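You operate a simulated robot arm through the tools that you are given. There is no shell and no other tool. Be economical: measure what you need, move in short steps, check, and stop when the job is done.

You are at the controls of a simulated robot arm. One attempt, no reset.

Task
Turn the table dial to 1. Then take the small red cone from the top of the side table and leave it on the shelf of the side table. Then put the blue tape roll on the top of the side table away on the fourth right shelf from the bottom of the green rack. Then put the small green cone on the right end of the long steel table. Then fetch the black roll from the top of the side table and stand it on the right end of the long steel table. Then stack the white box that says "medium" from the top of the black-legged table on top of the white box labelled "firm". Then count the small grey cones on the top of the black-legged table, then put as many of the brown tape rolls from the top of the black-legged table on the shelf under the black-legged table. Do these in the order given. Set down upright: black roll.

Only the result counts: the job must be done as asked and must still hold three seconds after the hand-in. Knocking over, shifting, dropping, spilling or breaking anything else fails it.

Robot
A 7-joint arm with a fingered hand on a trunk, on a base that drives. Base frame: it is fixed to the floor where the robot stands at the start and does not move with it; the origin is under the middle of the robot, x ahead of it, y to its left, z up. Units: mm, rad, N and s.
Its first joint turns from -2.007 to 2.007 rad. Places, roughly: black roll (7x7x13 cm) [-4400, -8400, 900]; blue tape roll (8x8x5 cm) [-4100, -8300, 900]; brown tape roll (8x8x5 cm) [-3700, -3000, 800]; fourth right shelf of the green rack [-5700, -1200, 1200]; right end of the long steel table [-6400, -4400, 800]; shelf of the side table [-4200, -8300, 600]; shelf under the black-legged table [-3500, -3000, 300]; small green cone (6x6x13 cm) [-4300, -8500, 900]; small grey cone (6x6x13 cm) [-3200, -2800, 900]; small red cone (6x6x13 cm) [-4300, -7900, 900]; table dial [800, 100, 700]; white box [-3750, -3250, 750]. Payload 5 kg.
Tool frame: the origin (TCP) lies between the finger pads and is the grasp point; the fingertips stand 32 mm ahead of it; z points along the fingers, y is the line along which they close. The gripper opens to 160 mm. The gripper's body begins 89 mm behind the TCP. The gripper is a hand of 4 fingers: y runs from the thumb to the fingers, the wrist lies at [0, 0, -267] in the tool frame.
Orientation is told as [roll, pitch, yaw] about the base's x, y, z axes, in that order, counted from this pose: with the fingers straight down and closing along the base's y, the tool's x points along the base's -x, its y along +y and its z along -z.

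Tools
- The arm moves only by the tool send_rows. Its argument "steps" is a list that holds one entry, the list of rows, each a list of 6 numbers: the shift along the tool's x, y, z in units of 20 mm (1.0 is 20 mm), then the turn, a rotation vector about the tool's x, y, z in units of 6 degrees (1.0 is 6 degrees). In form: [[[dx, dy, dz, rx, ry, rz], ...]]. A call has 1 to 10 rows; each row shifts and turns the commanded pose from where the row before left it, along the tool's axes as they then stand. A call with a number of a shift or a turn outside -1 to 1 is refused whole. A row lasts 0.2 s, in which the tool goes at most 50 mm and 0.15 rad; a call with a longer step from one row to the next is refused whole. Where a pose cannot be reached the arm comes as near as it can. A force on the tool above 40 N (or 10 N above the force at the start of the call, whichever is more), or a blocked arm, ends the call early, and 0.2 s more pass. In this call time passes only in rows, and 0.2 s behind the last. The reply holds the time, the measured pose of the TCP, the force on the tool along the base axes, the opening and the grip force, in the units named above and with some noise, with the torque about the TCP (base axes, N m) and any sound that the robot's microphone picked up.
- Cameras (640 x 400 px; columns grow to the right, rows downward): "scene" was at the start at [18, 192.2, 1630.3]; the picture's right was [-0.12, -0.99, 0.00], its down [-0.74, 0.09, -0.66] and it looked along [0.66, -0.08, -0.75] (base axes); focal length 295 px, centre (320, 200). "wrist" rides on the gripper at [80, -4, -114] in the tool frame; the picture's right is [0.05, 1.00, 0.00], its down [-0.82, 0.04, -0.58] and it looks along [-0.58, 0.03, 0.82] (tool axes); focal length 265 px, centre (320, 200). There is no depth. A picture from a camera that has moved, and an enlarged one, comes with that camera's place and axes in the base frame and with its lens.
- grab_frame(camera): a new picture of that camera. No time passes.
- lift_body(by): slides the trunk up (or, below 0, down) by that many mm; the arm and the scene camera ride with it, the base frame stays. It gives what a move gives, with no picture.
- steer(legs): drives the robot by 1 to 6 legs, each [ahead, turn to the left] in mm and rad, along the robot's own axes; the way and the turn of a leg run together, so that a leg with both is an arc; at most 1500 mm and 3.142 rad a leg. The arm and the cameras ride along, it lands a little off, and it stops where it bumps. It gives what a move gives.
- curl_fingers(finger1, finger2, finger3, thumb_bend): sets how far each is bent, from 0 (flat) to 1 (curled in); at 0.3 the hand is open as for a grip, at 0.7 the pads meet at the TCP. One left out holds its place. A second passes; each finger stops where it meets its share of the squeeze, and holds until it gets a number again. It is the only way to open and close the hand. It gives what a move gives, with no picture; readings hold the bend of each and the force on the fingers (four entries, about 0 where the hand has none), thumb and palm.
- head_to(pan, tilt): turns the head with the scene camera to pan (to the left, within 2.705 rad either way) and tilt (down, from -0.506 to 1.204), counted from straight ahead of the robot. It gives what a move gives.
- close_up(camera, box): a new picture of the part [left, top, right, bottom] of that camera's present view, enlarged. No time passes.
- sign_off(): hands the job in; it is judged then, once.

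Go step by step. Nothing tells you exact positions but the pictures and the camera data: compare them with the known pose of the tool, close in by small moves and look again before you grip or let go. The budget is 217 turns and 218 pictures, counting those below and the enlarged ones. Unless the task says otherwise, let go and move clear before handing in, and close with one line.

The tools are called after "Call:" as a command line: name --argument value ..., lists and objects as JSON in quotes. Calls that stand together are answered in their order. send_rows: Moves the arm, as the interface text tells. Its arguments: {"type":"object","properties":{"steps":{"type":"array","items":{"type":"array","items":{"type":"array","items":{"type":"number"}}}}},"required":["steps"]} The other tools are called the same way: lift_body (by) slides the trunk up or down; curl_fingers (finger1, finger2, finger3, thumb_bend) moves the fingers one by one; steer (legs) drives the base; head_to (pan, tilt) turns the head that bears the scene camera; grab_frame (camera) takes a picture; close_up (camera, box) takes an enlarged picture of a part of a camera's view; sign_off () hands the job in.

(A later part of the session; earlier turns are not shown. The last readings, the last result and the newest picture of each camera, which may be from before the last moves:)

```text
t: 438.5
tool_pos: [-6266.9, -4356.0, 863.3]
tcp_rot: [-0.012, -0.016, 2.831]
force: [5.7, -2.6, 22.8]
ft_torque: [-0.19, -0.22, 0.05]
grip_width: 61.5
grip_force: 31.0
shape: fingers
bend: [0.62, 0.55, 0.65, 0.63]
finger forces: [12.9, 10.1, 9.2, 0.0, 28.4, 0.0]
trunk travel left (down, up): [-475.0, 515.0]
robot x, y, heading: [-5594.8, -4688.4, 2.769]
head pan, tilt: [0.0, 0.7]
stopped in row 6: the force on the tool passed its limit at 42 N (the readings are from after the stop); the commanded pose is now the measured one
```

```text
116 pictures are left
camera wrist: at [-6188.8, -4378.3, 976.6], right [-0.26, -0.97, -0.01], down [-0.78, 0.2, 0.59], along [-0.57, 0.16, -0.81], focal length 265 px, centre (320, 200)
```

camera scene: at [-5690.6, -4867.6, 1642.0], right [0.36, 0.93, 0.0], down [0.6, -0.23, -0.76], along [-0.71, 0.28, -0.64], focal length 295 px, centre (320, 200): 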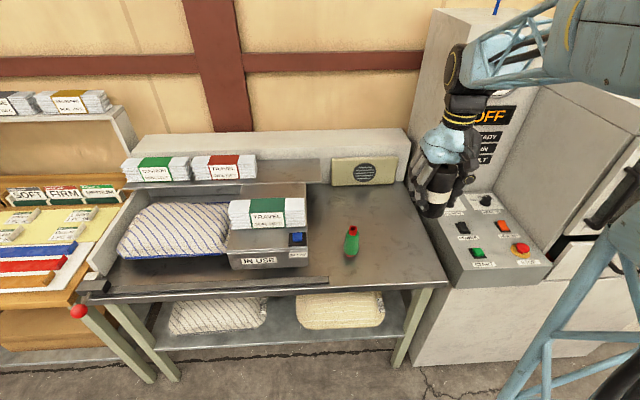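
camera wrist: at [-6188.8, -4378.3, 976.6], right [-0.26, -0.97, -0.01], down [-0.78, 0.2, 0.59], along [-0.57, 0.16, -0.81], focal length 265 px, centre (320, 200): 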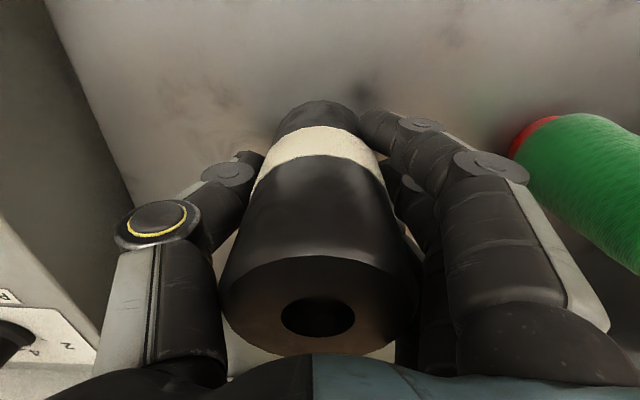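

Call:
send_rows --steps '[[[0, 0, -0.13, 0, 0, 0]]]'

Call:
curl_fingers --finger1 0.55 --finger2 0.51 --finger3 0.57 --thumb_bend 0.57

Call:
send_rows --steps '[[[0, 0, -0.15, 0, 0, 0]]]'

Call:
curl_fingers --finger1 0.46 --finger2 0.46 --finger3 0.47 --thumb_bend 0.47

Call:
grab_frame --camera "wrist"

```text
t: 438.9
tool_pos: [-6265.8, -4356.6, 864.0]
tcp_rot: [-0.015, -0.013, 2.833]
force: [1.4, 0.2, 17.0]
ft_torque: [-0.1, -0.06, 0.01]
grip_width: 61.6
grip_force: 29.9
shape: fingers
bend: [0.62, 0.55, 0.65, 0.63]
finger forces: [11.5, 10.0, 9.7, 0.0, 28.7, 0.0]
trunk travel left (down, up): [-475.0, 515.0]
robot x, y, heading: [-5593.7, -4686.0, 2.771]
head pan, tilt: [0.0, 0.7]
```

```text
t: 439.9
tool_pos: [-6267.6, -4356.6, 862.6]
tcp_rot: [-0.011, -0.012, 2.83]
force: [0.3, -0.1, 0.3]
ft_torque: [0.06, 0.0, -0.02]
grip_width: 71.0
grip_force: 1.0
shape: fingers
bend: [0.55, 0.51, 0.56, 0.56]
finger forces: [0.1, 0.5, 0.1, 0.0, 0.7, 0.1]
trunk travel left (down, up): [-475.0, 515.0]
robot x, y, heading: [-5594.2, -4684.8, 2.773]
head pan, tilt: [0.0, 0.7]
```

```text
t: 440.3
tool_pos: [-6266.2, -4355.0, 865.2]
tcp_rot: [-0.012, -0.013, 2.832]
force: [0.3, -0.5, 0.1]
ft_torque: [0.0, -0.03, -0.02]
grip_width: 70.3
grip_force: 0.1
shape: fingers
bend: [0.55, 0.51, 0.56, 0.56]
finger forces: [0.0, 0.3, 0.1, 0.1, 0.1, 0.1]
trunk travel left (down, up): [-475.0, 515.0]
robot x, y, heading: [-5594.0, -4683.6, 2.767]
head pan, tilt: [0.0, 0.7]
```

```text
t: 441.3
tool_pos: [-6266.8, -4355.6, 866.2]
tcp_rot: [-0.012, -0.013, 2.83]
force: [0.6, 0.4, -0.7]
ft_torque: [-0.01, 0.0, 0.0]
grip_width: 104.4
grip_force: 0.0
shape: fingers
bend: [0.46, 0.46, 0.47, 0.47]
finger forces: [0.0, 0.1, 0.1, 0.0, 0.1, 0.0]
trunk travel left (down, up): [-475.0, 515.0]
robot x, y, heading: [-5591.2, -4686.6, 2.769]
head pan, tilt: [0.0, 0.7]
```

```text
115 pictures are left
camera wrist: at [-6189.1, -4377.4, 978.9], right [-0.26, -0.97, -0.01], down [-0.78, 0.2, 0.59], along [-0.57, 0.16, -0.81], focal length 265 px, centre (320, 200)
```

wrist: 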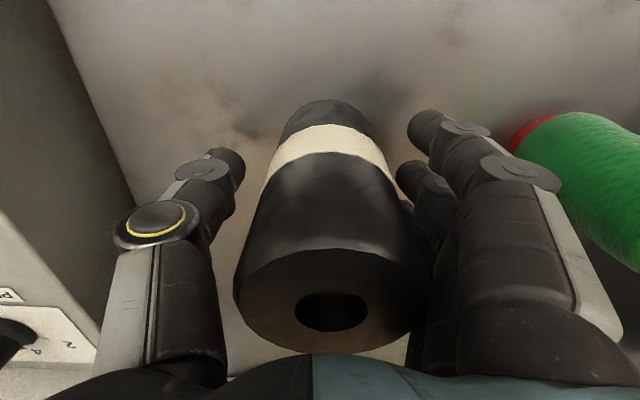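

Call:
send_rows --steps '[[[0, 0.1, -0.5, 0, 0, 0], [0, 0, -1, 0, 0, 0], [0, 0, -1, 0, 0, 0], [0, 0, -1, 0, 0, 0], [0, 0, -1, 0, 0, 0], [0, 0, -1, 0, 0, 0], [0, 0, -1, 0, 0, 0], [0, 0, -1, 0, 0, 0], [0, 0, -1, 0, 0, 0], [0, 0, -1, 0, 0, 0]]]'

Call:
send_rows --steps '[[[0.5, 0, -1, 0, 0, 0], [1, 0, -1, 0, 0, 0], [1, 0, -1, 0, 0, 0], [1, 0, -1, 0, 0, 0], [1, 0, -1, 0, 0, 0], [1, 0, 0, 0, 0, 0], [1, 0, 0, 0, 0, 0], [1, 0, 0, 0, 0, 0]]]'

Call:
grab_frame --camera "scene"

```text
t: 443.5
tool_pos: [-6265.1, -4360.5, 1055.8]
tcp_rot: [-0.01, -0.014, 2.833]
force: [-0.2, -0.7, -0.1]
ft_torque: [0.02, 0.01, 0.01]
grip_width: 104.5
grip_force: 0.1
shape: fingers
bend: [0.46, 0.46, 0.47, 0.47]
finger forces: [0.0, 0.0, 0.0, 0.1, 0.0, 0.1]
trunk travel left (down, up): [-475.0, 515.0]
robot x, y, heading: [-5596.8, -4687.2, 2.774]
head pan, tilt: [0.0, 0.7]
```

```text
t: 445.3
tool_pos: [-6119.9, -4407.9, 1154.6]
tcp_rot: [-0.013, -0.015, 2.832]
force: [-0.2, -0.1, 1.6]
ft_torque: [0.01, 0.03, -0.01]
grip_width: 104.5
grip_force: 0.0
shape: fingers
bend: [0.46, 0.46, 0.47, 0.47]
finger forces: [0.0, 0.0, 0.0, 0.0, 0.1, 0.0]
trunk travel left (down, up): [-475.0, 515.0]
robot x, y, heading: [-5595.8, -4685.8, 2.768]
head pan, tilt: [0.0, 0.7]
```

```text
114 pictures are left
camera scene: at [-5690.0, -4867.7, 1642.1], right [0.36, 0.93, 0.0], down [0.6, -0.23, -0.77], along [-0.71, 0.28, -0.64], focal length 295 px, centre (320, 200)
```

scene: 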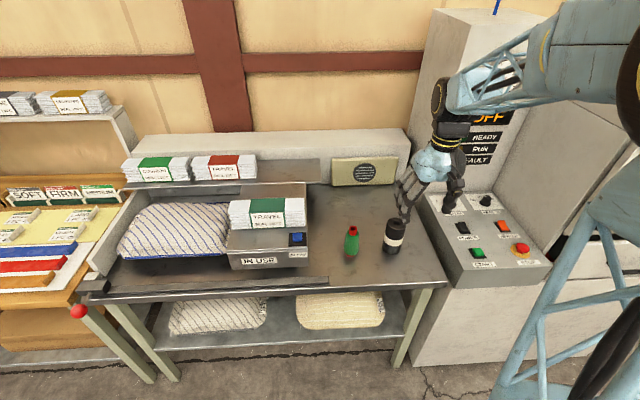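

The black roll stands upright on the steel table. Now I'll look toward the black-legged table.

Call:
head_to --pan -2.1 --tilt 0.3

Call:
grab_frame --camera "scene"

```text
t: 447.3
tool_pos: [-6121.5, -4407.2, 1154.7]
tcp_rot: [-0.011, -0.011, 2.831]
force: [0.8, 0.4, 0.1]
ft_torque: [0.01, -0.02, 0.01]
grip_width: 104.3
grip_force: 0.0
shape: fingers
bend: [0.46, 0.46, 0.47, 0.47]
finger forces: [0.0, 0.0, 0.0, 0.0, 0.0, 0.1]
trunk travel left (down, up): [-475.0, 515.0]
robot x, y, heading: [-5590.6, -4680.5, 2.772]
head pan, tilt: [-2.1, 0.3]
```

```text
113 pictures are left
camera scene: at [-5538.1, -4840.4, 1678.2], right [0.62, -0.78, 0.0], down [-0.23, -0.18, -0.96], along [0.75, 0.59, -0.3], focal length 295 px, centre (320, 200)
```

scene: 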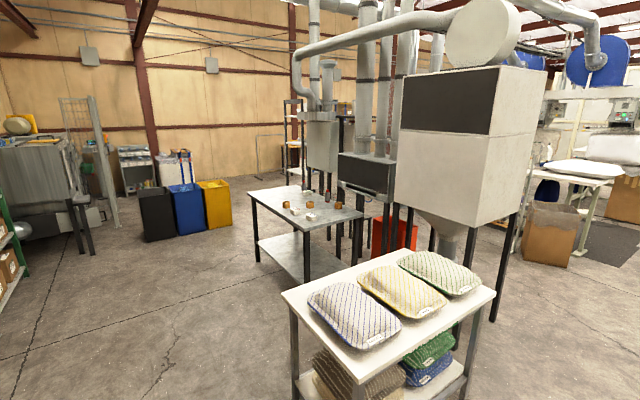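

Call:
close_up --camera "scene" --box '[230, 150, 390, 290]'

```text
2.86 times, centred on (310, 220) of scene
camera zoom: at [-5538.1, -4840.4, 1678.2], right [0.62, -0.78, 0.0], down [-0.23, -0.18, -0.96], along [0.75, 0.59, -0.3], focal length 844 px, centre (349, 143)
```

zoom: 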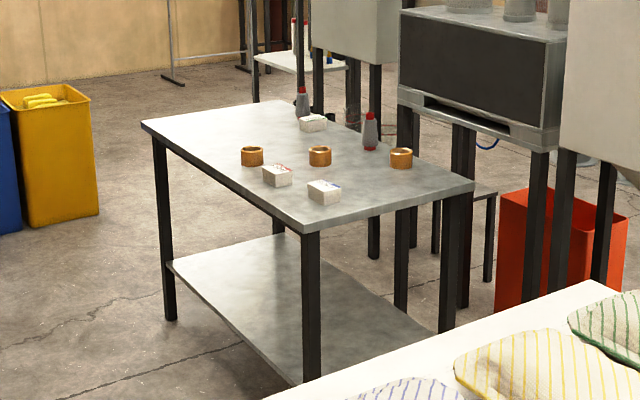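

Two grey cones are visible so far, with three brown rolls and three white boxes on the table. I'll drive to its west side.

Call:
steer --legs '[[-150, 0], [0, -1.37], [527, 0], [527, 0], [0, -0.56]]'

Call:
head_to --pan 0 --tilt 0.4

Call:
grab_frame --camera "scene"

```text
t: 459.2
tool_pos: [-4820.8, -3297.1, 1154.4]
tcp_rot: [-0.012, -0.013, 0.9]
force: [0.2, -1.0, -0.4]
ft_torque: [0.02, 0.03, 0.0]
grip_width: 104.7
grip_force: 0.0
shape: fingers
bend: [0.46, 0.46, 0.47, 0.47]
finger forces: [0.0, 0.0, 0.1, 0.1, 0.0, 0.0]
trunk travel left (down, up): [-475.0, 515.0]
robot x, y, heading: [-5267.1, -3690.9, 0.846]
head pan, tilt: [-2.1, 0.3]
```

```text
t: 461.2
tool_pos: [-4821.4, -3297.0, 1152.8]
tcp_rot: [-0.013, -0.012, 0.9]
force: [0.4, 0.3, 0.4]
ft_torque: [-0.02, -0.01, -0.01]
grip_width: 104.4
grip_force: 0.1
shape: fingers
bend: [0.46, 0.46, 0.47, 0.47]
finger forces: [0.0, 0.1, 0.1, 0.1, 0.0, 0.1]
trunk travel left (down, up): [-475.0, 515.0]
robot x, y, heading: [-5267.3, -3691.1, 0.837]
head pan, tilt: [0.0, 0.4]
```

```text
111 pictures are left
camera scene: at [-5397.0, -3534.6, 1668.9], right [0.74, -0.67, 0.0], down [-0.26, -0.29, -0.92], along [0.62, 0.69, -0.39], focal length 295 px, centre (320, 200)
```

scene: 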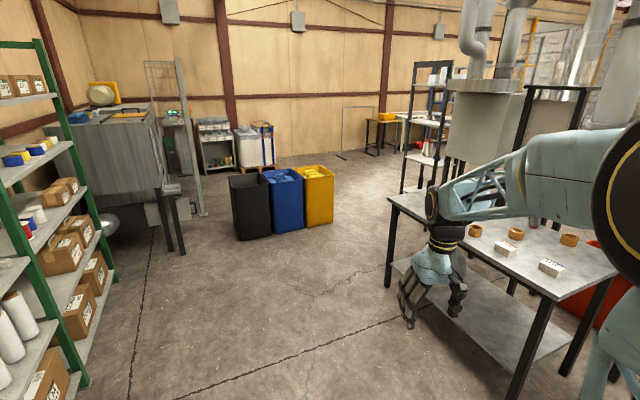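

Call:
steer --legs '[[0, -0.05], [650, 0], [650, 0], [0, -1.08]]'

Call:
head_to --pan 0 --tilt 0.7

Call:
grab_frame --camera "scene"

Call:
grab_frame --camera "wrist"

```text
t: 471.4
tool_pos: [-3801.9, -3019.2, 1154.0]
tcp_rot: [-0.011, -0.012, -0.247]
force: [-0.2, -1.4, 0.5]
ft_torque: [0.01, -0.01, 0.01]
grip_width: 104.6
grip_force: 0.1
shape: fingers
bend: [0.46, 0.46, 0.47, 0.47]
finger forces: [0.0, 0.1, 0.1, 0.0, 0.0, 0.0]
trunk travel left (down, up): [-475.0, 515.0]
robot x, y, heading: [-4345.5, -2776.1, -0.312]
head pan, tilt: [0.0, 0.4]
```

```text
t: 472.2
tool_pos: [-3802.0, -3018.9, 1154.0]
tcp_rot: [-0.012, -0.014, -0.247]
force: [0.6, 0.6, -0.2]
ft_torque: [0.0, -0.02, -0.03]
grip_width: 104.4
grip_force: 0.2
shape: fingers
bend: [0.46, 0.46, 0.47, 0.47]
finger forces: [0.1, 0.1, 0.0, 0.0, 0.0, 0.0]
trunk travel left (down, up): [-475.0, 515.0]
robot x, y, heading: [-4348.4, -2775.0, -0.307]
head pan, tilt: [0.0, 0.7]
```

```text
110 pictures are left
camera scene: at [-4261.2, -2590.5, 1642.1], right [-0.3, -0.95, 0.0], down [-0.61, 0.2, -0.77], along [0.73, -0.23, -0.64], focal length 295 px, centre (320, 200)
```

scene: 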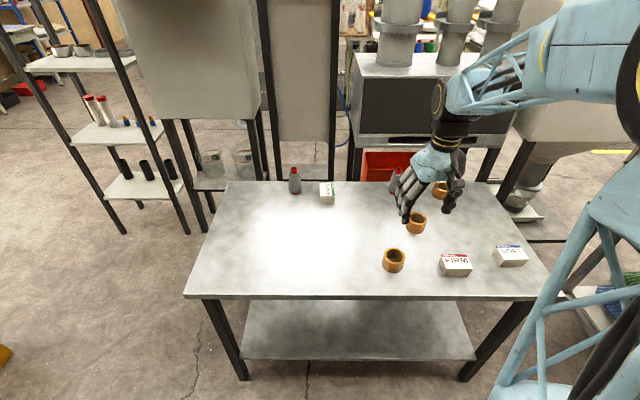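

```text
109 pictures are left
camera wrist: at [-3882.7, -3001.4, 1267.5], right [0.19, 0.98, -0.01], down [0.8, -0.15, 0.59], along [0.57, -0.12, -0.81], focal length 265 px, centre (320, 200)
```

wrist: 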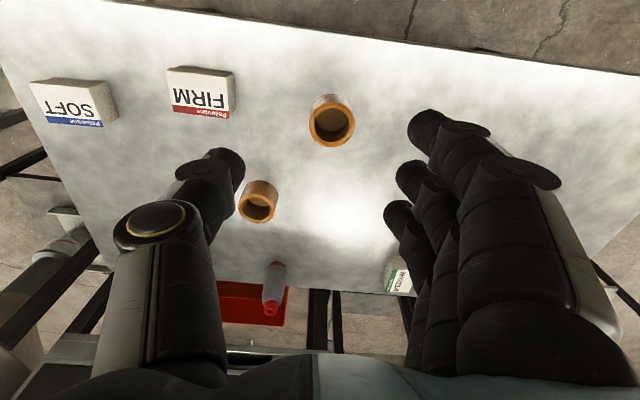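

Call:
close_up --camera "scene" --box '[270, 150, 540, 290]'

Call:
close_up --camera "wrist" --box '[20, 40, 260, 160]'

```text
2.37 times, centred on (405, 220) of scene
camera zoom: at [-4261.2, -2590.5, 1642.1], right [-0.3, -0.95, 0.0], down [-0.61, 0.2, -0.77], along [0.73, -0.23, -0.64], focal length 700 px, centre (118, 153)
```

zoom: 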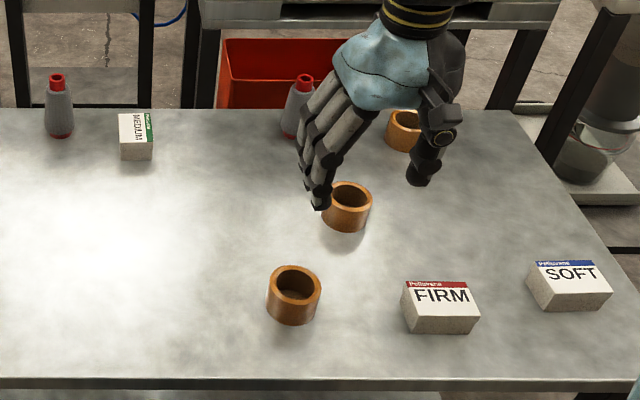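

```text
2.67 times, centred on (140, 100) of wrist
camera zoom: at [-3882.7, -3001.4, 1267.5], right [0.19, 0.98, -0.01], down [0.8, -0.15, 0.59], along [0.57, -0.12, -0.81], focal length 708 px, centre (800, 467)
```

zoom: 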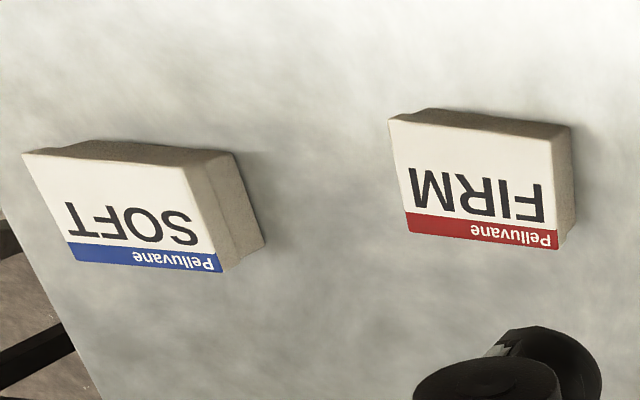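

There are two grey cones; the boxes are SOFT, FIRM and MEDIUM, with MEDIUM at the back. I'll move closer to reach it.

Call:
steer --legs '[[170, 0]]'

Call:
grab_frame --camera "wrist"

Call:
grab_frame --camera "scene"

```text
t: 473.7
tool_pos: [-3633.3, -3068.3, 1154.2]
tcp_rot: [-0.012, -0.013, -0.242]
force: [-0.3, 0.1, -0.1]
ft_torque: [0.0, 0.04, -0.03]
grip_width: 104.7
grip_force: 0.1
shape: fingers
bend: [0.46, 0.46, 0.47, 0.47]
finger forces: [0.0, 0.0, 0.1, 0.1, 0.0, 0.0]
trunk travel left (down, up): [-475.0, 515.0]
robot x, y, heading: [-4179.2, -2829.1, -0.302]
head pan, tilt: [0.0, 0.7]
```

```text
106 pictures are left
camera wrist: at [-3714.3, -3051.8, 1267.1], right [0.19, 0.98, -0.01], down [0.8, -0.15, 0.59], along [0.57, -0.12, -0.81], focal length 265 px, centre (320, 200)
```

wrist: 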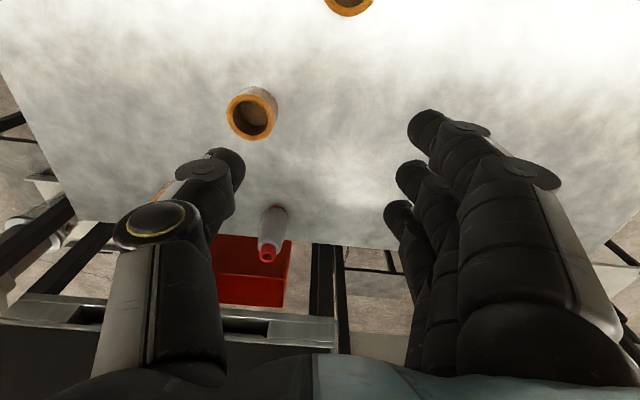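

```text
105 pictures are left
camera scene: at [-4094.9, -2642.8, 1642.0], right [-0.3, -0.95, 0.0], down [-0.62, 0.19, -0.76], along [0.73, -0.23, -0.64], focal length 295 px, centre (320, 200)
```

scene: 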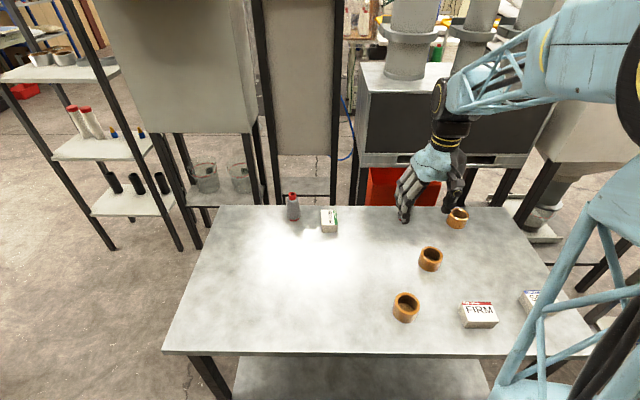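

Call:
send_rows --steps '[[[-0.97, 0.71, 0, 0, 0, 0], [-0.97, 0.71, 0, 0, 0, 0], [-0.97, 0.71, 0, 0, 0, 0], [-0.97, 0.71, 0, 0, 0, 0], [-0.97, 0.71, 0, 0, 0, 0], [-0.97, 0.71, 0, 0, 0, 0], [-0.97, 0.71, 0, 0, 0, 0], [-0.97, 0.71, 0, 0, 0, 0], [-0.97, 0.71, 0, 0, 0, 0], [-0.97, 0.71, 0, 0, 0, 0]]]'

Call:
send_rows --steps '[[[-0.97, 0.71, 0, 0, 0, 0], [-0.97, 0.71, 0, 0, 0, 0], [-0.97, 0.71, 0, 0, 0, 0], [-0.97, 0.71, 0, 0, 0, 0], [-0.97, 0.71, 0, 0, 0, 0], [0, 0, 1, 0, 0, 0.6], [0, 0, 1, 0, 0, 0], [0, 0, 1, 0, 0, 0]]]'

Call:
grab_frame --camera "wrist"

Call:
grab_frame --camera "scene"

```text
t: 475.9
tool_pos: [-3408.1, -2979.7, 1154.3]
tcp_rot: [-0.011, -0.013, -0.242]
force: [-0.6, 0.9, -0.8]
ft_torque: [0.02, 0.01, 0.02]
grip_width: 104.6
grip_force: 0.0
shape: fingers
bend: [0.46, 0.46, 0.47, 0.47]
finger forces: [0.1, 0.1, 0.0, 0.0, 0.1, 0.1]
trunk travel left (down, up): [-475.0, 515.0]
robot x, y, heading: [-4181.4, -2826.3, -0.301]
head pan, tilt: [0.0, 0.7]
```

```text
t: 477.7
tool_pos: [-3300.6, -2932.1, 1093.9]
tcp_rot: [-0.01, -0.013, -0.304]
force: [0.0, -0.5, -0.5]
ft_torque: [-0.02, -0.02, -0.01]
grip_width: 104.5
grip_force: 0.1
shape: fingers
bend: [0.46, 0.46, 0.47, 0.47]
finger forces: [0.0, 0.0, 0.0, 0.1, 0.0, 0.1]
trunk travel left (down, up): [-475.0, 515.0]
robot x, y, heading: [-4176.1, -2826.9, -0.301]
head pan, tilt: [0.0, 0.7]
```

```text
104 pictures are left
camera wrist: at [-3380.8, -2910.1, 1208.6], right [0.25, 0.97, -0.01], down [0.79, -0.2, 0.59], along [0.57, -0.16, -0.81], focal length 265 px, centre (320, 200)
```

wrist: 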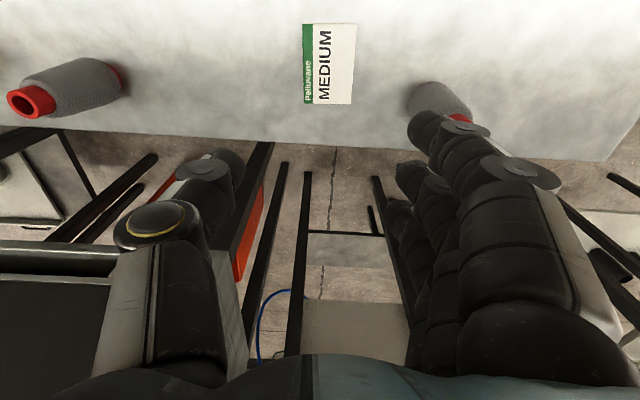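

```text
103 pictures are left
camera scene: at [-4095.1, -2642.4, 1642.0], right [-0.3, -0.95, 0.0], down [-0.62, 0.19, -0.76], along [0.73, -0.23, -0.64], focal length 295 px, centre (320, 200)
```

scene: 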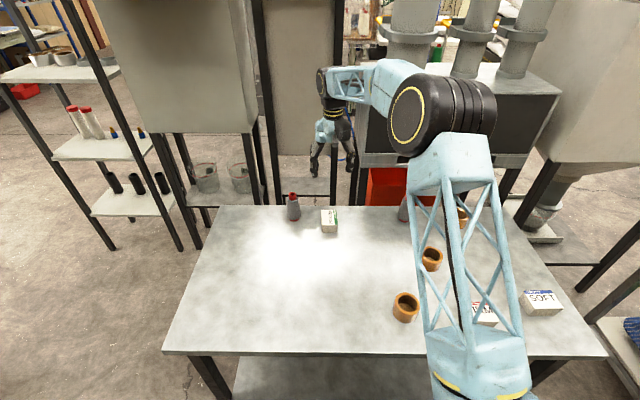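

Call:
curl_fingers --finger1 0.5 --finger2 0.5 --finger3 0.5 --thumb_bend 0.5

Call:
send_rows --steps '[[[1, 0.33, 0, 0, 0, 0], [0.25, 0, 1, 0, 0, 0], [0, 0, 1, 0, 0, 0], [0, 0, 1, 0, 0, 0], [0, 0, 1, 0, 0, 0], [0, 0, 1, 0, 0, 0], [0, 0, 1, 0, 0, 0], [0, 0, 1, 0, 0, 0], [0, 0, 1, 0, 0, 0]]]'

Call:
grab_frame --camera "wrist"

```text
t: 478.7
tool_pos: [-3301.7, -2931.8, 1094.9]
tcp_rot: [-0.011, -0.013, -0.304]
force: [1.2, -0.2, -0.1]
ft_torque: [0.01, -0.04, 0.02]
grip_width: 92.2
grip_force: 0.0
shape: fingers
bend: [0.5, 0.5, 0.5, 0.5]
finger forces: [0.0, 0.0, 0.0, 0.0, 0.0, 0.0]
trunk travel left (down, up): [-475.0, 515.0]
robot x, y, heading: [-4182.3, -2828.8, -0.303]
head pan, tilt: [0.0, 0.7]
```

```text
t: 480.7
tool_pos: [-3318.4, -2919.1, 934.9]
tcp_rot: [-0.012, -0.012, -0.302]
force: [-0.1, -1.0, 0.4]
ft_torque: [0.02, -0.02, 0.01]
grip_width: 92.0
grip_force: 0.1
shape: fingers
bend: [0.5, 0.5, 0.5, 0.5]
finger forces: [0.0, 0.0, 0.0, 0.0, 0.0, 0.0]
trunk travel left (down, up): [-475.0, 515.0]
robot x, y, heading: [-4180.8, -2828.9, -0.303]
head pan, tilt: [0.0, 0.7]
```

```text
102 pictures are left
camera wrist: at [-3399.2, -2897.8, 1048.1], right [0.25, 0.97, -0.01], down [0.79, -0.2, 0.59], along [0.57, -0.16, -0.81], focal length 265 px, centre (320, 200)
```

wrist: 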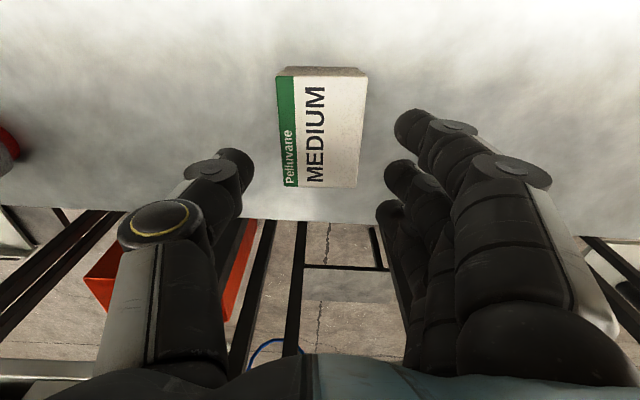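

Call:
send_rows --steps '[[[0, 0, 1, 0, 0, 0], [0, 0, 1, 0, 0, 0], [0, 0, 1, 0, 0, 0], [0, 0, 0.8, 0, 0, 0], [0, 0, 0.3, 0, 0, 0], [0, 0, 0.2, 0, 0, 0], [0, 0, 0.2, 0, 0, 0], [0, 0, 0.15, 0, 0, 0], [0, 0, 0.15, 0, 0, 0]]]'

Call:
grab_frame --camera "wrist"

```text
t: 481.9
tool_pos: [-3316.5, -2918.5, 860.7]
tcp_rot: [-0.007, -0.022, -0.307]
force: [-2.8, -0.5, 22.7]
ft_torque: [1.36, 0.41, 0.08]
grip_width: 91.4
grip_force: 11.8
shape: fingers
bend: [0.53, 0.5, 0.5, 0.5]
finger forces: [19.9, 2.9, 0.0, 0.0, 0.0, 0.0]
trunk travel left (down, up): [-475.0, 515.0]
robot x, y, heading: [-4178.0, -2822.4, -0.299]
head pan, tilt: [0.0, 0.7]
stopped in row 6: the force on the tool passed its limit at 47 N (the readings are from after the stop); the commanded pose is now the measured one
```

```text
101 pictures are left
camera wrist: at [-3397.2, -2898.2, 973.4], right [0.25, 0.97, -0.01], down [0.78, -0.2, 0.6], along [0.58, -0.16, -0.8], focal length 265 px, centre (320, 200)
```

wrist: 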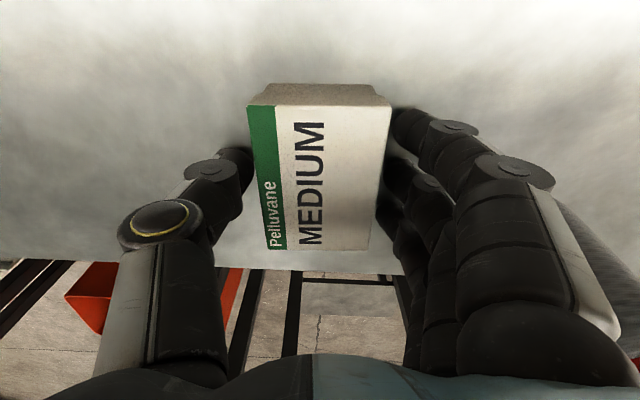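

Call:
send_rows --steps '[[[0, 0, -0.35, 0, 0.08, 0]]]'

Call:
curl_fingers --finger1 0.65 --finger2 0.65 --finger3 0.65 --thumb_bend 0.65

Call:
grab_frame --camera "wrist"

```text
t: 482.3
tool_pos: [-3317.4, -2919.8, 862.5]
tcp_rot: [-0.01, -0.01, -0.304]
force: [-0.2, 0.3, 0.2]
ft_torque: [0.02, 0.0, 0.04]
grip_width: 92.0
grip_force: 0.2
shape: fingers
bend: [0.5, 0.5, 0.5, 0.5]
finger forces: [0.0, 0.0, 0.0, 0.0, 0.0, 0.0]
trunk travel left (down, up): [-475.0, 515.0]
robot x, y, heading: [-4179.6, -2827.7, -0.303]
head pan, tilt: [0.0, 0.7]
```

```text
t: 483.3
tool_pos: [-3317.5, -2919.5, 863.1]
tcp_rot: [-0.008, -0.011, -0.305]
force: [0.0, -0.8, -0.1]
ft_torque: [0.04, 0.01, 0.04]
grip_width: 67.7
grip_force: 20.0
shape: fingers
bend: [0.59, 0.58, 0.58, 0.59]
finger forces: [6.4, 6.7, 7.0, 0.0, 20.2, 0.1]
trunk travel left (down, up): [-475.0, 515.0]
robot x, y, heading: [-4179.9, -2827.6, -0.301]
head pan, tilt: [0.0, 0.7]
```

```text
100 pictures are left
camera wrist: at [-3396.4, -2898.5, 977.5], right [0.25, 0.97, -0.01], down [0.79, -0.2, 0.59], along [0.56, -0.15, -0.81], focal length 265 px, centre (320, 200)
```

wrist: 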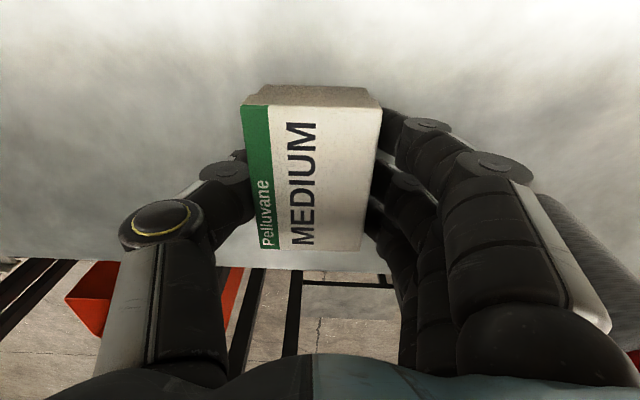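

MEDIUM is gripped. I'll lift, back up, and bring it over FIRM.

Call:
send_rows --steps '[[[0, 0, -0.5, 0, 0, 0], [0, 0, -1, 0, 0, 0], [0, 0, -1, 0, 0, 0], [0, 0, -1, 0, 0, 0], [0, 0, -1, 0, 0, 0], [0, 0, -1, 0, 0, 0], [0, 0, -1, 0, 0, 0], [0, 0, -1, 0, 0, 0], [0, 0, -1, 0, 0, 0], [0, 0, -1, 0, 0, 0]]]'

Call:
send_rows --steps '[[[1, -0.6, -0.5, 0, 0, 0], [1, -0.6, -0.5, 0, 0, 0], [1, -0.6, -0.5, 0, 0, 0], [1, -0.6, -0.5, 0, 0, 0], [1, -0.6, 0, 0, 0, 0], [1, -0.6, 0, 0, 0, 0], [1, -0.6, 0, 0, 0, 0], [1, -0.6, 0, 0, 0, 0], [1, -0.6, 0, 0, 0, 0], [1, -0.6, 0, 0, 0, 0]]]'

Call:
steer --legs '[[-200, 0]]'

Call:
grab_frame --camera "scene"

Call:
grab_frame --camera "wrist"

```text
t: 485.5
tool_pos: [-3318.7, -2921.0, 1055.9]
tcp_rot: [-0.009, -0.01, -0.305]
force: [0.3, -0.1, -0.2]
ft_torque: [-0.01, 0.03, 0.03]
grip_width: 67.8
grip_force: 20.1
shape: fingers
bend: [0.59, 0.58, 0.58, 0.59]
finger forces: [6.4, 6.7, 7.1, 0.2, 20.1, 0.0]
trunk travel left (down, up): [-475.0, 515.0]
robot x, y, heading: [-4177.7, -2824.9, -0.305]
head pan, tilt: [0.0, 0.7]
```

```text
t: 487.7
tool_pos: [-3545.7, -2973.1, 1092.6]
tcp_rot: [-0.008, -0.009, -0.304]
force: [0.7, 0.6, -0.7]
ft_torque: [0.04, 0.01, -0.02]
grip_width: 67.7
grip_force: 19.6
shape: fingers
bend: [0.59, 0.59, 0.58, 0.59]
finger forces: [6.3, 6.6, 7.1, 0.1, 20.1, 0.0]
trunk travel left (down, up): [-475.0, 515.0]
robot x, y, heading: [-4178.3, -2828.0, -0.299]
head pan, tilt: [0.0, 0.7]
```

```text
t: 489.3
tool_pos: [-3736.4, -2910.6, 1092.5]
tcp_rot: [-0.008, -0.009, -0.302]
force: [-0.2, -1.0, -0.5]
ft_torque: [-0.02, -0.03, 0.01]
grip_width: 67.9
grip_force: 20.0
shape: fingers
bend: [0.59, 0.59, 0.58, 0.59]
finger forces: [6.4, 6.6, 7.0, 0.0, 20.1, 0.0]
trunk travel left (down, up): [-475.0, 515.0]
robot x, y, heading: [-4373.9, -2767.5, -0.294]
head pan, tilt: [0.0, 0.7]
```

```text
99 pictures are left
camera scene: at [-4288.3, -2582.5, 1642.1], right [-0.3, -0.96, 0.0], down [-0.61, 0.19, -0.77], along [0.73, -0.23, -0.64], focal length 295 px, centre (320, 200)
```

scene: 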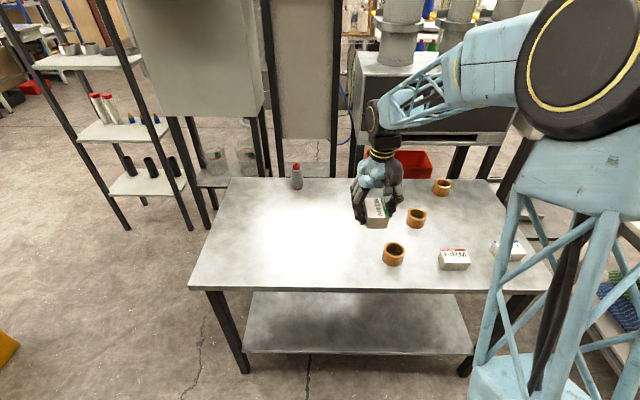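

```text
98 pictures are left
camera wrist: at [-3817.1, -2889.4, 1206.1], right [0.25, 0.97, -0.01], down [0.79, -0.2, 0.59], along [0.57, -0.15, -0.81], focal length 265 px, centre (320, 200)
```

wrist: 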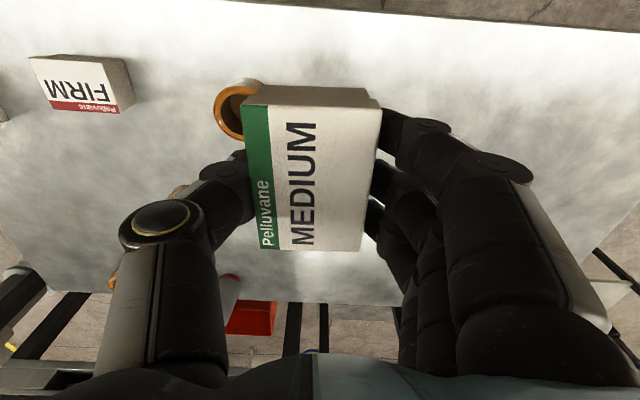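

FIRM's centre is about (-3819, -3208). I'll bring MEDIUM above it.

Call:
send_rows --steps '[[[0, -1, 0, 0, 0, 0], [0, -1, 0, 0, 0, 0], [0, -1, 0, 0, 0, 0], [0, -1, 0, 0, 0, 0], [0, -1, 0, 0, 0, 0], [0, -1, 0, 0, 0, 0], [0, -1, 0, 0, 0, 0], [0, -1, 0, 0, 0, 0], [0, -1, 0, 0, 0, 0], [0, -1, 0, 0, 0, 0]]]'

Call:
send_rows --steps '[[[0, -1, 0, 0, 0, 0], [-0.1, -1, 0, 0, 0, 0], [-0.1, -1, 0, 0, 0, 0], [-0.1, -1, 0, 0, 0, 0], [-0.2, -1, 0, 0, 0, 0], [0, -0.4, 0, 0, 0, 0]]]'

Call:
grab_frame --camera "wrist"

Call:
close_up --camera "scene" --box '[360, 160, 560, 300]'

```text
t: 491.5
tool_pos: [-3798.5, -3102.0, 1093.8]
tcp_rot: [-0.007, -0.012, -0.301]
force: [-1.0, 0.6, -1.3]
ft_torque: [0.01, -0.01, 0.01]
grip_width: 67.9
grip_force: 20.1
shape: fingers
bend: [0.59, 0.59, 0.58, 0.59]
finger forces: [6.4, 6.6, 7.1, 0.1, 20.2, 0.0]
trunk travel left (down, up): [-475.0, 515.0]
robot x, y, heading: [-4371.4, -2769.5, -0.303]
head pan, tilt: [0.0, 0.7]
```

```text
t: 492.9
tool_pos: [-3821.5, -3208.1, 1094.0]
tcp_rot: [-0.008, -0.01, -0.301]
force: [0.4, -0.1, -0.5]
ft_torque: [-0.03, 0.01, 0.03]
grip_width: 67.8
grip_force: 19.9
shape: fingers
bend: [0.59, 0.59, 0.58, 0.59]
finger forces: [6.3, 6.7, 7.2, 0.1, 20.2, 0.0]
trunk travel left (down, up): [-475.0, 515.0]
robot x, y, heading: [-4372.7, -2769.0, -0.304]
head pan, tilt: [0.0, 0.7]
```

```text
97 pictures are left
camera wrist: at [-3900.3, -3187.1, 1208.2], right [0.25, 0.97, -0.01], down [0.79, -0.2, 0.58], along [0.57, -0.15, -0.81], focal length 265 px, centre (320, 200)
```

wrist: 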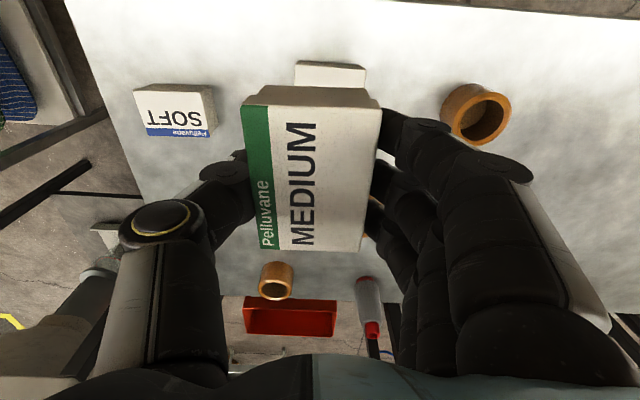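

```text
2.86 times, centred on (460, 230) of scene
camera zoom: at [-4287.9, -2583.1, 1642.1], right [-0.3, -0.96, 0.0], down [-0.62, 0.19, -0.76], along [0.73, -0.23, -0.64], focal length 844 px, centre (-80, 114)
```

zoom: 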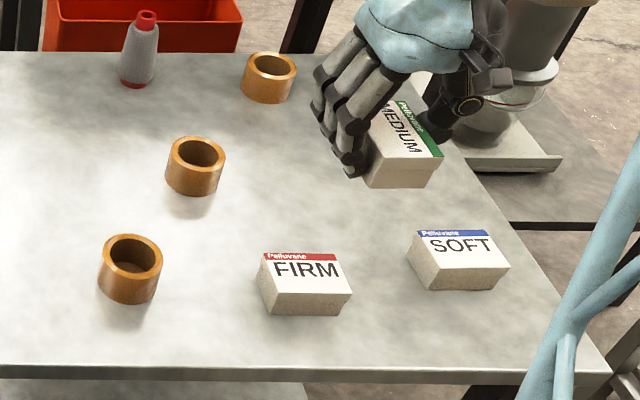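

Call:
send_rows --steps '[[[-0.3, 0.5, 1, 0, 0, 0], [0, 0, 1, 0, 0, 0], [0, 0, 1, 0, 0, 0], [0, 0, 1, 0, 0, 0], [0, 0, 1, 0, 0, 0], [0, 0, 1, 0, 0, 0], [0, 0, 1, 0, 0, 0], [0, 0, 1, 0, 0, 0]]]'

Call:
grab_frame --camera "wrist"

Call:
close_up --camera "scene" --box '[400, 190, 520, 290]'

```text
t: 494.7
tool_pos: [-3808.9, -3203.4, 933.8]
tcp_rot: [-0.01, -0.01, -0.302]
force: [0.5, -0.4, -0.6]
ft_torque: [0.0, -0.01, 0.02]
grip_width: 67.9
grip_force: 19.7
shape: fingers
bend: [0.59, 0.59, 0.58, 0.59]
finger forces: [6.3, 6.6, 7.0, 0.0, 20.0, 0.0]
trunk travel left (down, up): [-475.0, 515.0]
robot x, y, heading: [-4370.0, -2769.4, -0.3]
head pan, tilt: [0.0, 0.7]
```

```text
95 pictures are left
camera wrist: at [-3888.8, -3181.4, 1047.7], right [0.25, 0.97, -0.01], down [0.79, -0.2, 0.58], along [0.57, -0.15, -0.81], focal length 265 px, centre (320, 200)
```

wrist: 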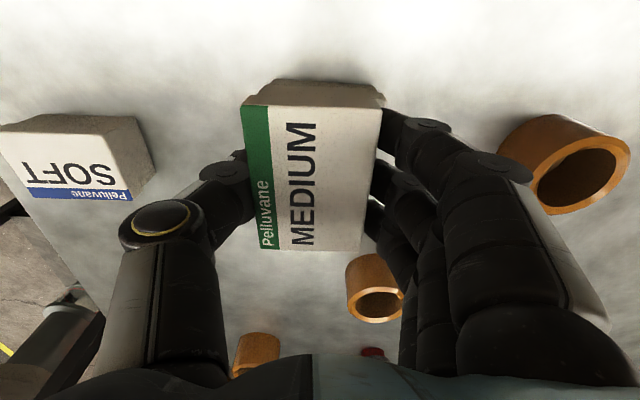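

```text
4.00 times, centred on (460, 240) of scene
camera zoom: at [-4287.7, -2583.1, 1642.1], right [-0.3, -0.96, 0.0], down [-0.62, 0.19, -0.76], along [0.73, -0.23, -0.64], focal length 1181 px, centre (-240, 40)
```

zoom: 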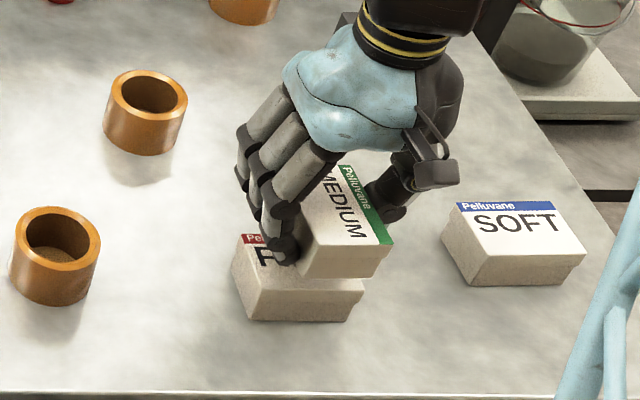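

Call:
send_rows --steps '[[[0, 0.4, 0.4, 0, 0, 0], [0, 0, 0.3, 0, 0, 0], [0, 0, 0.15, 0, 0, 0], [0, 0, 0.1, 0, 0, 0], [0, 0, 0.1, 0, 0, 0], [0, 0, 0.1, 0, 0, 0], [0, 0, 0.1, 0, 0, 0], [0, 0, 0.1, 0, 0, 0], [0, 0, 0.1, 0, 0, 0], [0, 0, 0.1, 0, 0, 0]]]'

Call:
close_up --camera "scene" --box '[400, 190, 520, 290]'

```text
t: 496.9
tool_pos: [-3807.4, -3193.6, 905.6]
tcp_rot: [-0.009, -0.013, -0.302]
force: [-2.1, -0.4, 17.7]
ft_torque: [-0.36, 0.21, -0.03]
grip_width: 67.8
grip_force: 21.8
shape: fingers
bend: [0.6, 0.59, 0.59, 0.6]
finger forces: [6.8, 7.0, 7.1, 0.0, 21.9, 0.0]
trunk travel left (down, up): [-475.0, 515.0]
robot x, y, heading: [-4370.4, -2769.2, -0.296]
head pan, tilt: [0.0, 0.7]
```

```text
4.00 times, centred on (460, 240) of scene
camera zoom: at [-4288.9, -2582.1, 1642.4], right [-0.3, -0.96, 0.0], down [-0.61, 0.19, -0.77], along [0.73, -0.23, -0.64], focal length 1181 px, centre (-240, 40)
```

zoom: 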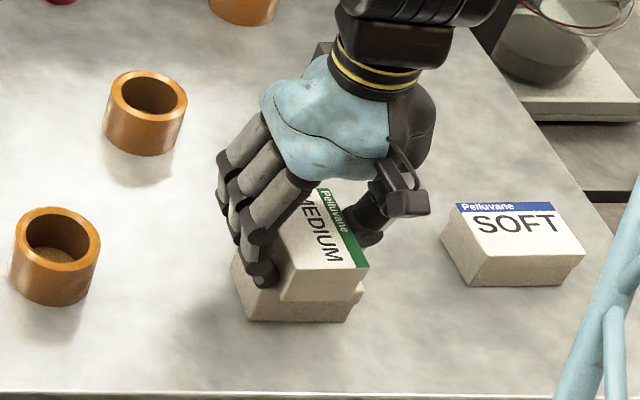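

MEDIUM rests on FIRM, well centred. I'll release and rise.

Call:
send_rows --steps '[[[0, 0, -0.08, 0, 0, 0]]]'

Call:
curl_fingers --finger1 0.55 --finger2 0.55 --finger3 0.55 --thumb_bend 0.55

Call:
curl_fingers --finger1 0.49 --finger2 0.49 --finger3 0.49 --thumb_bend 0.49

Call:
grab_frame --camera "wrist"

```text
t: 497.3
tool_pos: [-3806.8, -3193.4, 905.4]
tcp_rot: [-0.008, -0.008, -0.301]
force: [-0.3, -2.8, 9.5]
ft_torque: [-0.44, 0.13, 0.03]
grip_width: 67.6
grip_force: 21.1
shape: fingers
bend: [0.6, 0.59, 0.59, 0.6]
finger forces: [6.3, 6.6, 6.8, 0.1, 22.3, 0.0]
trunk travel left (down, up): [-475.0, 515.0]
robot x, y, heading: [-4371.6, -2769.0, -0.299]
head pan, tilt: [0.0, 0.7]
```

```text
t: 498.3
tool_pos: [-3806.6, -3193.3, 905.3]
tcp_rot: [-0.009, -0.011, -0.302]
force: [0.0, -0.6, -1.0]
ft_torque: [-0.02, 0.03, 0.02]
grip_width: 72.5
grip_force: 0.6
shape: fingers
bend: [0.55, 0.55, 0.55, 0.55]
finger forces: [0.1, 0.1, 0.3, 0.0, 0.4, 0.1]
trunk travel left (down, up): [-475.0, 515.0]
robot x, y, heading: [-4372.9, -2768.0, -0.297]
head pan, tilt: [0.0, 0.7]
```

```text
t: 499.3
tool_pos: [-3807.0, -3193.0, 906.0]
tcp_rot: [-0.009, -0.01, -0.303]
force: [0.7, 0.0, 0.3]
ft_torque: [0.02, 0.0, -0.03]
grip_width: 94.4
grip_force: 0.0
shape: fingers
bend: [0.49, 0.49, 0.49, 0.49]
finger forces: [0.0, 0.0, 0.0, 0.1, 0.0, 0.1]
trunk travel left (down, up): [-475.0, 515.0]
robot x, y, heading: [-4371.9, -2766.6, -0.3]
head pan, tilt: [0.0, 0.7]
```

```text
92 pictures are left
camera wrist: at [-3886.7, -3172.1, 1019.5], right [0.25, 0.97, -0.01], down [0.79, -0.2, 0.59], along [0.57, -0.15, -0.81], focal length 265 px, centre (320, 200)
```

wrist: 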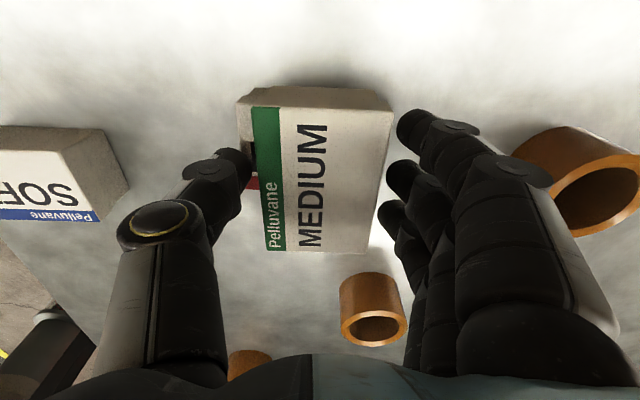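

Call:
send_rows --steps '[[[0, 0, -0.5, 0, 0, 0], [0, 0, -1, 0, 0, 0], [0, 0, -1, 0, 0, 0], [0, 0, -1, 0, 0, 0], [0, 0, -1, 0, 0, 0], [0, 0, -1, 0, 0, 0], [0, 0, -1, 0, 0, 0], [0, 0, -1, 0, 0, 0], [0, 0, -1, 0, 0, 0], [0, 0, -1, 0, 0, 0]]]'

Call:
send_rows --steps '[[[0, 1, 0, 0, 0, 0], [0, 1, 0, 0, 0, 0], [0, 1, 0, 0, 0, 0], [0, 1, 0, 0, 0, 0], [0, 1, 0, 0, 0, 0], [0, 1, 0, 0, 0, 0], [0, 1, 0, 0, 0, 0], [0, 1, 0, 0, 0, 0]]]'

Call:
grab_frame --camera "wrist"

Call:
grab_frame --camera "scene"

```text
t: 501.5
tool_pos: [-3807.0, -3192.2, 1096.4]
tcp_rot: [-0.008, -0.011, -0.302]
force: [0.0, 0.2, 0.2]
ft_torque: [-0.03, 0.0, 0.0]
grip_width: 94.5
grip_force: 0.1
shape: fingers
bend: [0.49, 0.49, 0.49, 0.49]
finger forces: [0.0, 0.0, 0.1, 0.0, 0.0, 0.1]
trunk travel left (down, up): [-475.0, 515.0]
robot x, y, heading: [-4370.1, -2767.7, -0.3]
head pan, tilt: [0.0, 0.7]
```

```text
t: 503.3
tool_pos: [-3759.9, -3040.5, 1095.7]
tcp_rot: [-0.008, -0.011, -0.3]
force: [-0.1, -0.6, -0.3]
ft_torque: [0.02, 0.03, 0.02]
grip_width: 94.5
grip_force: 0.1
shape: fingers
bend: [0.49, 0.49, 0.49, 0.49]
finger forces: [0.1, 0.0, 0.1, 0.1, 0.1, 0.0]
trunk travel left (down, up): [-475.0, 515.0]
robot x, y, heading: [-4372.6, -2770.9, -0.299]
head pan, tilt: [0.0, 0.7]
```

```text
91 pictures are left
camera wrist: at [-3839.5, -3018.7, 1208.4], right [0.25, 0.97, -0.01], down [0.79, -0.2, 0.59], along [0.57, -0.15, -0.81], focal length 265 px, centre (320, 200)
```

wrist: 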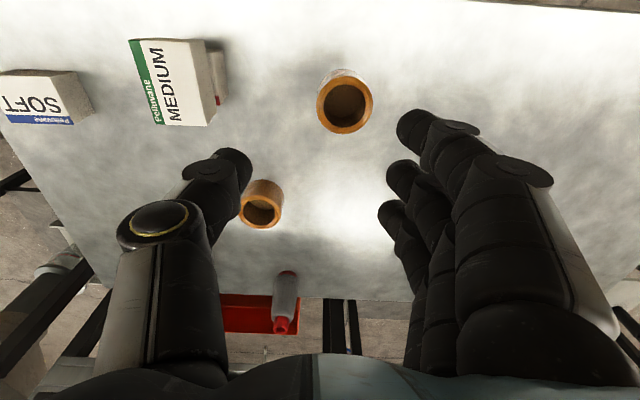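

```text
90 pictures are left
camera scene: at [-4287.8, -2582.5, 1642.0], right [-0.29, -0.96, 0.0], down [-0.62, 0.19, -0.76], along [0.73, -0.23, -0.64], focal length 295 px, centre (320, 200)
```

scene: 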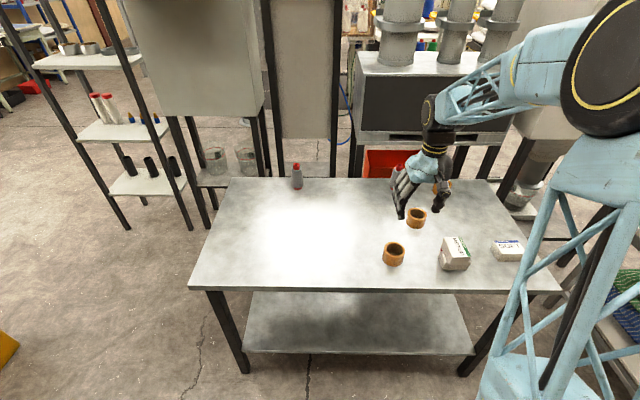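

MEDIUM sits on FIRM. I count 2 grey cones, so two brown rolls go to the lower shelf. First roll ≈ (-3737, -3015).

Call:
curl_fingers --finger1 0.43 --finger2 0.43 --finger3 0.43 --thumb_bend 0.43

Call:
send_rows --steps '[[[-0.73, 0.77, 0, 0, 0, 0], [0, 0.77, 1, 0, 0, 0], [0, 0, 1, 0, 0, 0], [0, 0, 1, 0, 0, 0], [0, 0, 1, 0, 0, 0], [0, 0, 1, 0, 0, 0], [0, 0, 1, 0, 0, 0]]]'

Call:
grab_frame --camera "wrist"

```text
t: 504.3
tool_pos: [-3759.8, -3040.5, 1094.9]
tcp_rot: [-0.008, -0.012, -0.301]
force: [0.0, 0.2, 0.2]
ft_torque: [0.02, 0.02, 0.02]
grip_width: 118.4
grip_force: 0.1
shape: fingers
bend: [0.43, 0.43, 0.43, 0.43]
finger forces: [0.0, 0.0, 0.0, 0.0, 0.0, 0.0]
trunk travel left (down, up): [-475.0, 515.0]
robot x, y, heading: [-4372.9, -2768.3, -0.298]
head pan, tilt: [0.0, 0.7]
```

```text
t: 505.9
tool_pos: [-3736.9, -3015.8, 975.8]
tcp_rot: [-0.008, -0.011, -0.302]
force: [0.8, 0.3, 0.0]
ft_torque: [-0.01, -0.03, -0.01]
grip_width: 118.8
grip_force: 0.1
shape: fingers
bend: [0.43, 0.43, 0.43, 0.43]
finger forces: [0.1, 0.0, 0.0, 0.0, 0.0, 0.0]
trunk travel left (down, up): [-475.0, 515.0]
robot x, y, heading: [-4369.3, -2769.2, -0.295]
head pan, tilt: [0.0, 0.7]
```

```text
89 pictures are left
camera wrist: at [-3815.7, -2994.2, 1089.3], right [0.25, 0.97, -0.01], down [0.79, -0.2, 0.59], along [0.57, -0.15, -0.81], focal length 265 px, centre (320, 200)
```

wrist: 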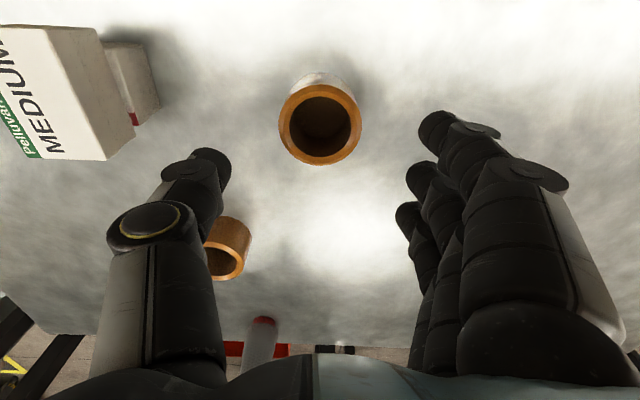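

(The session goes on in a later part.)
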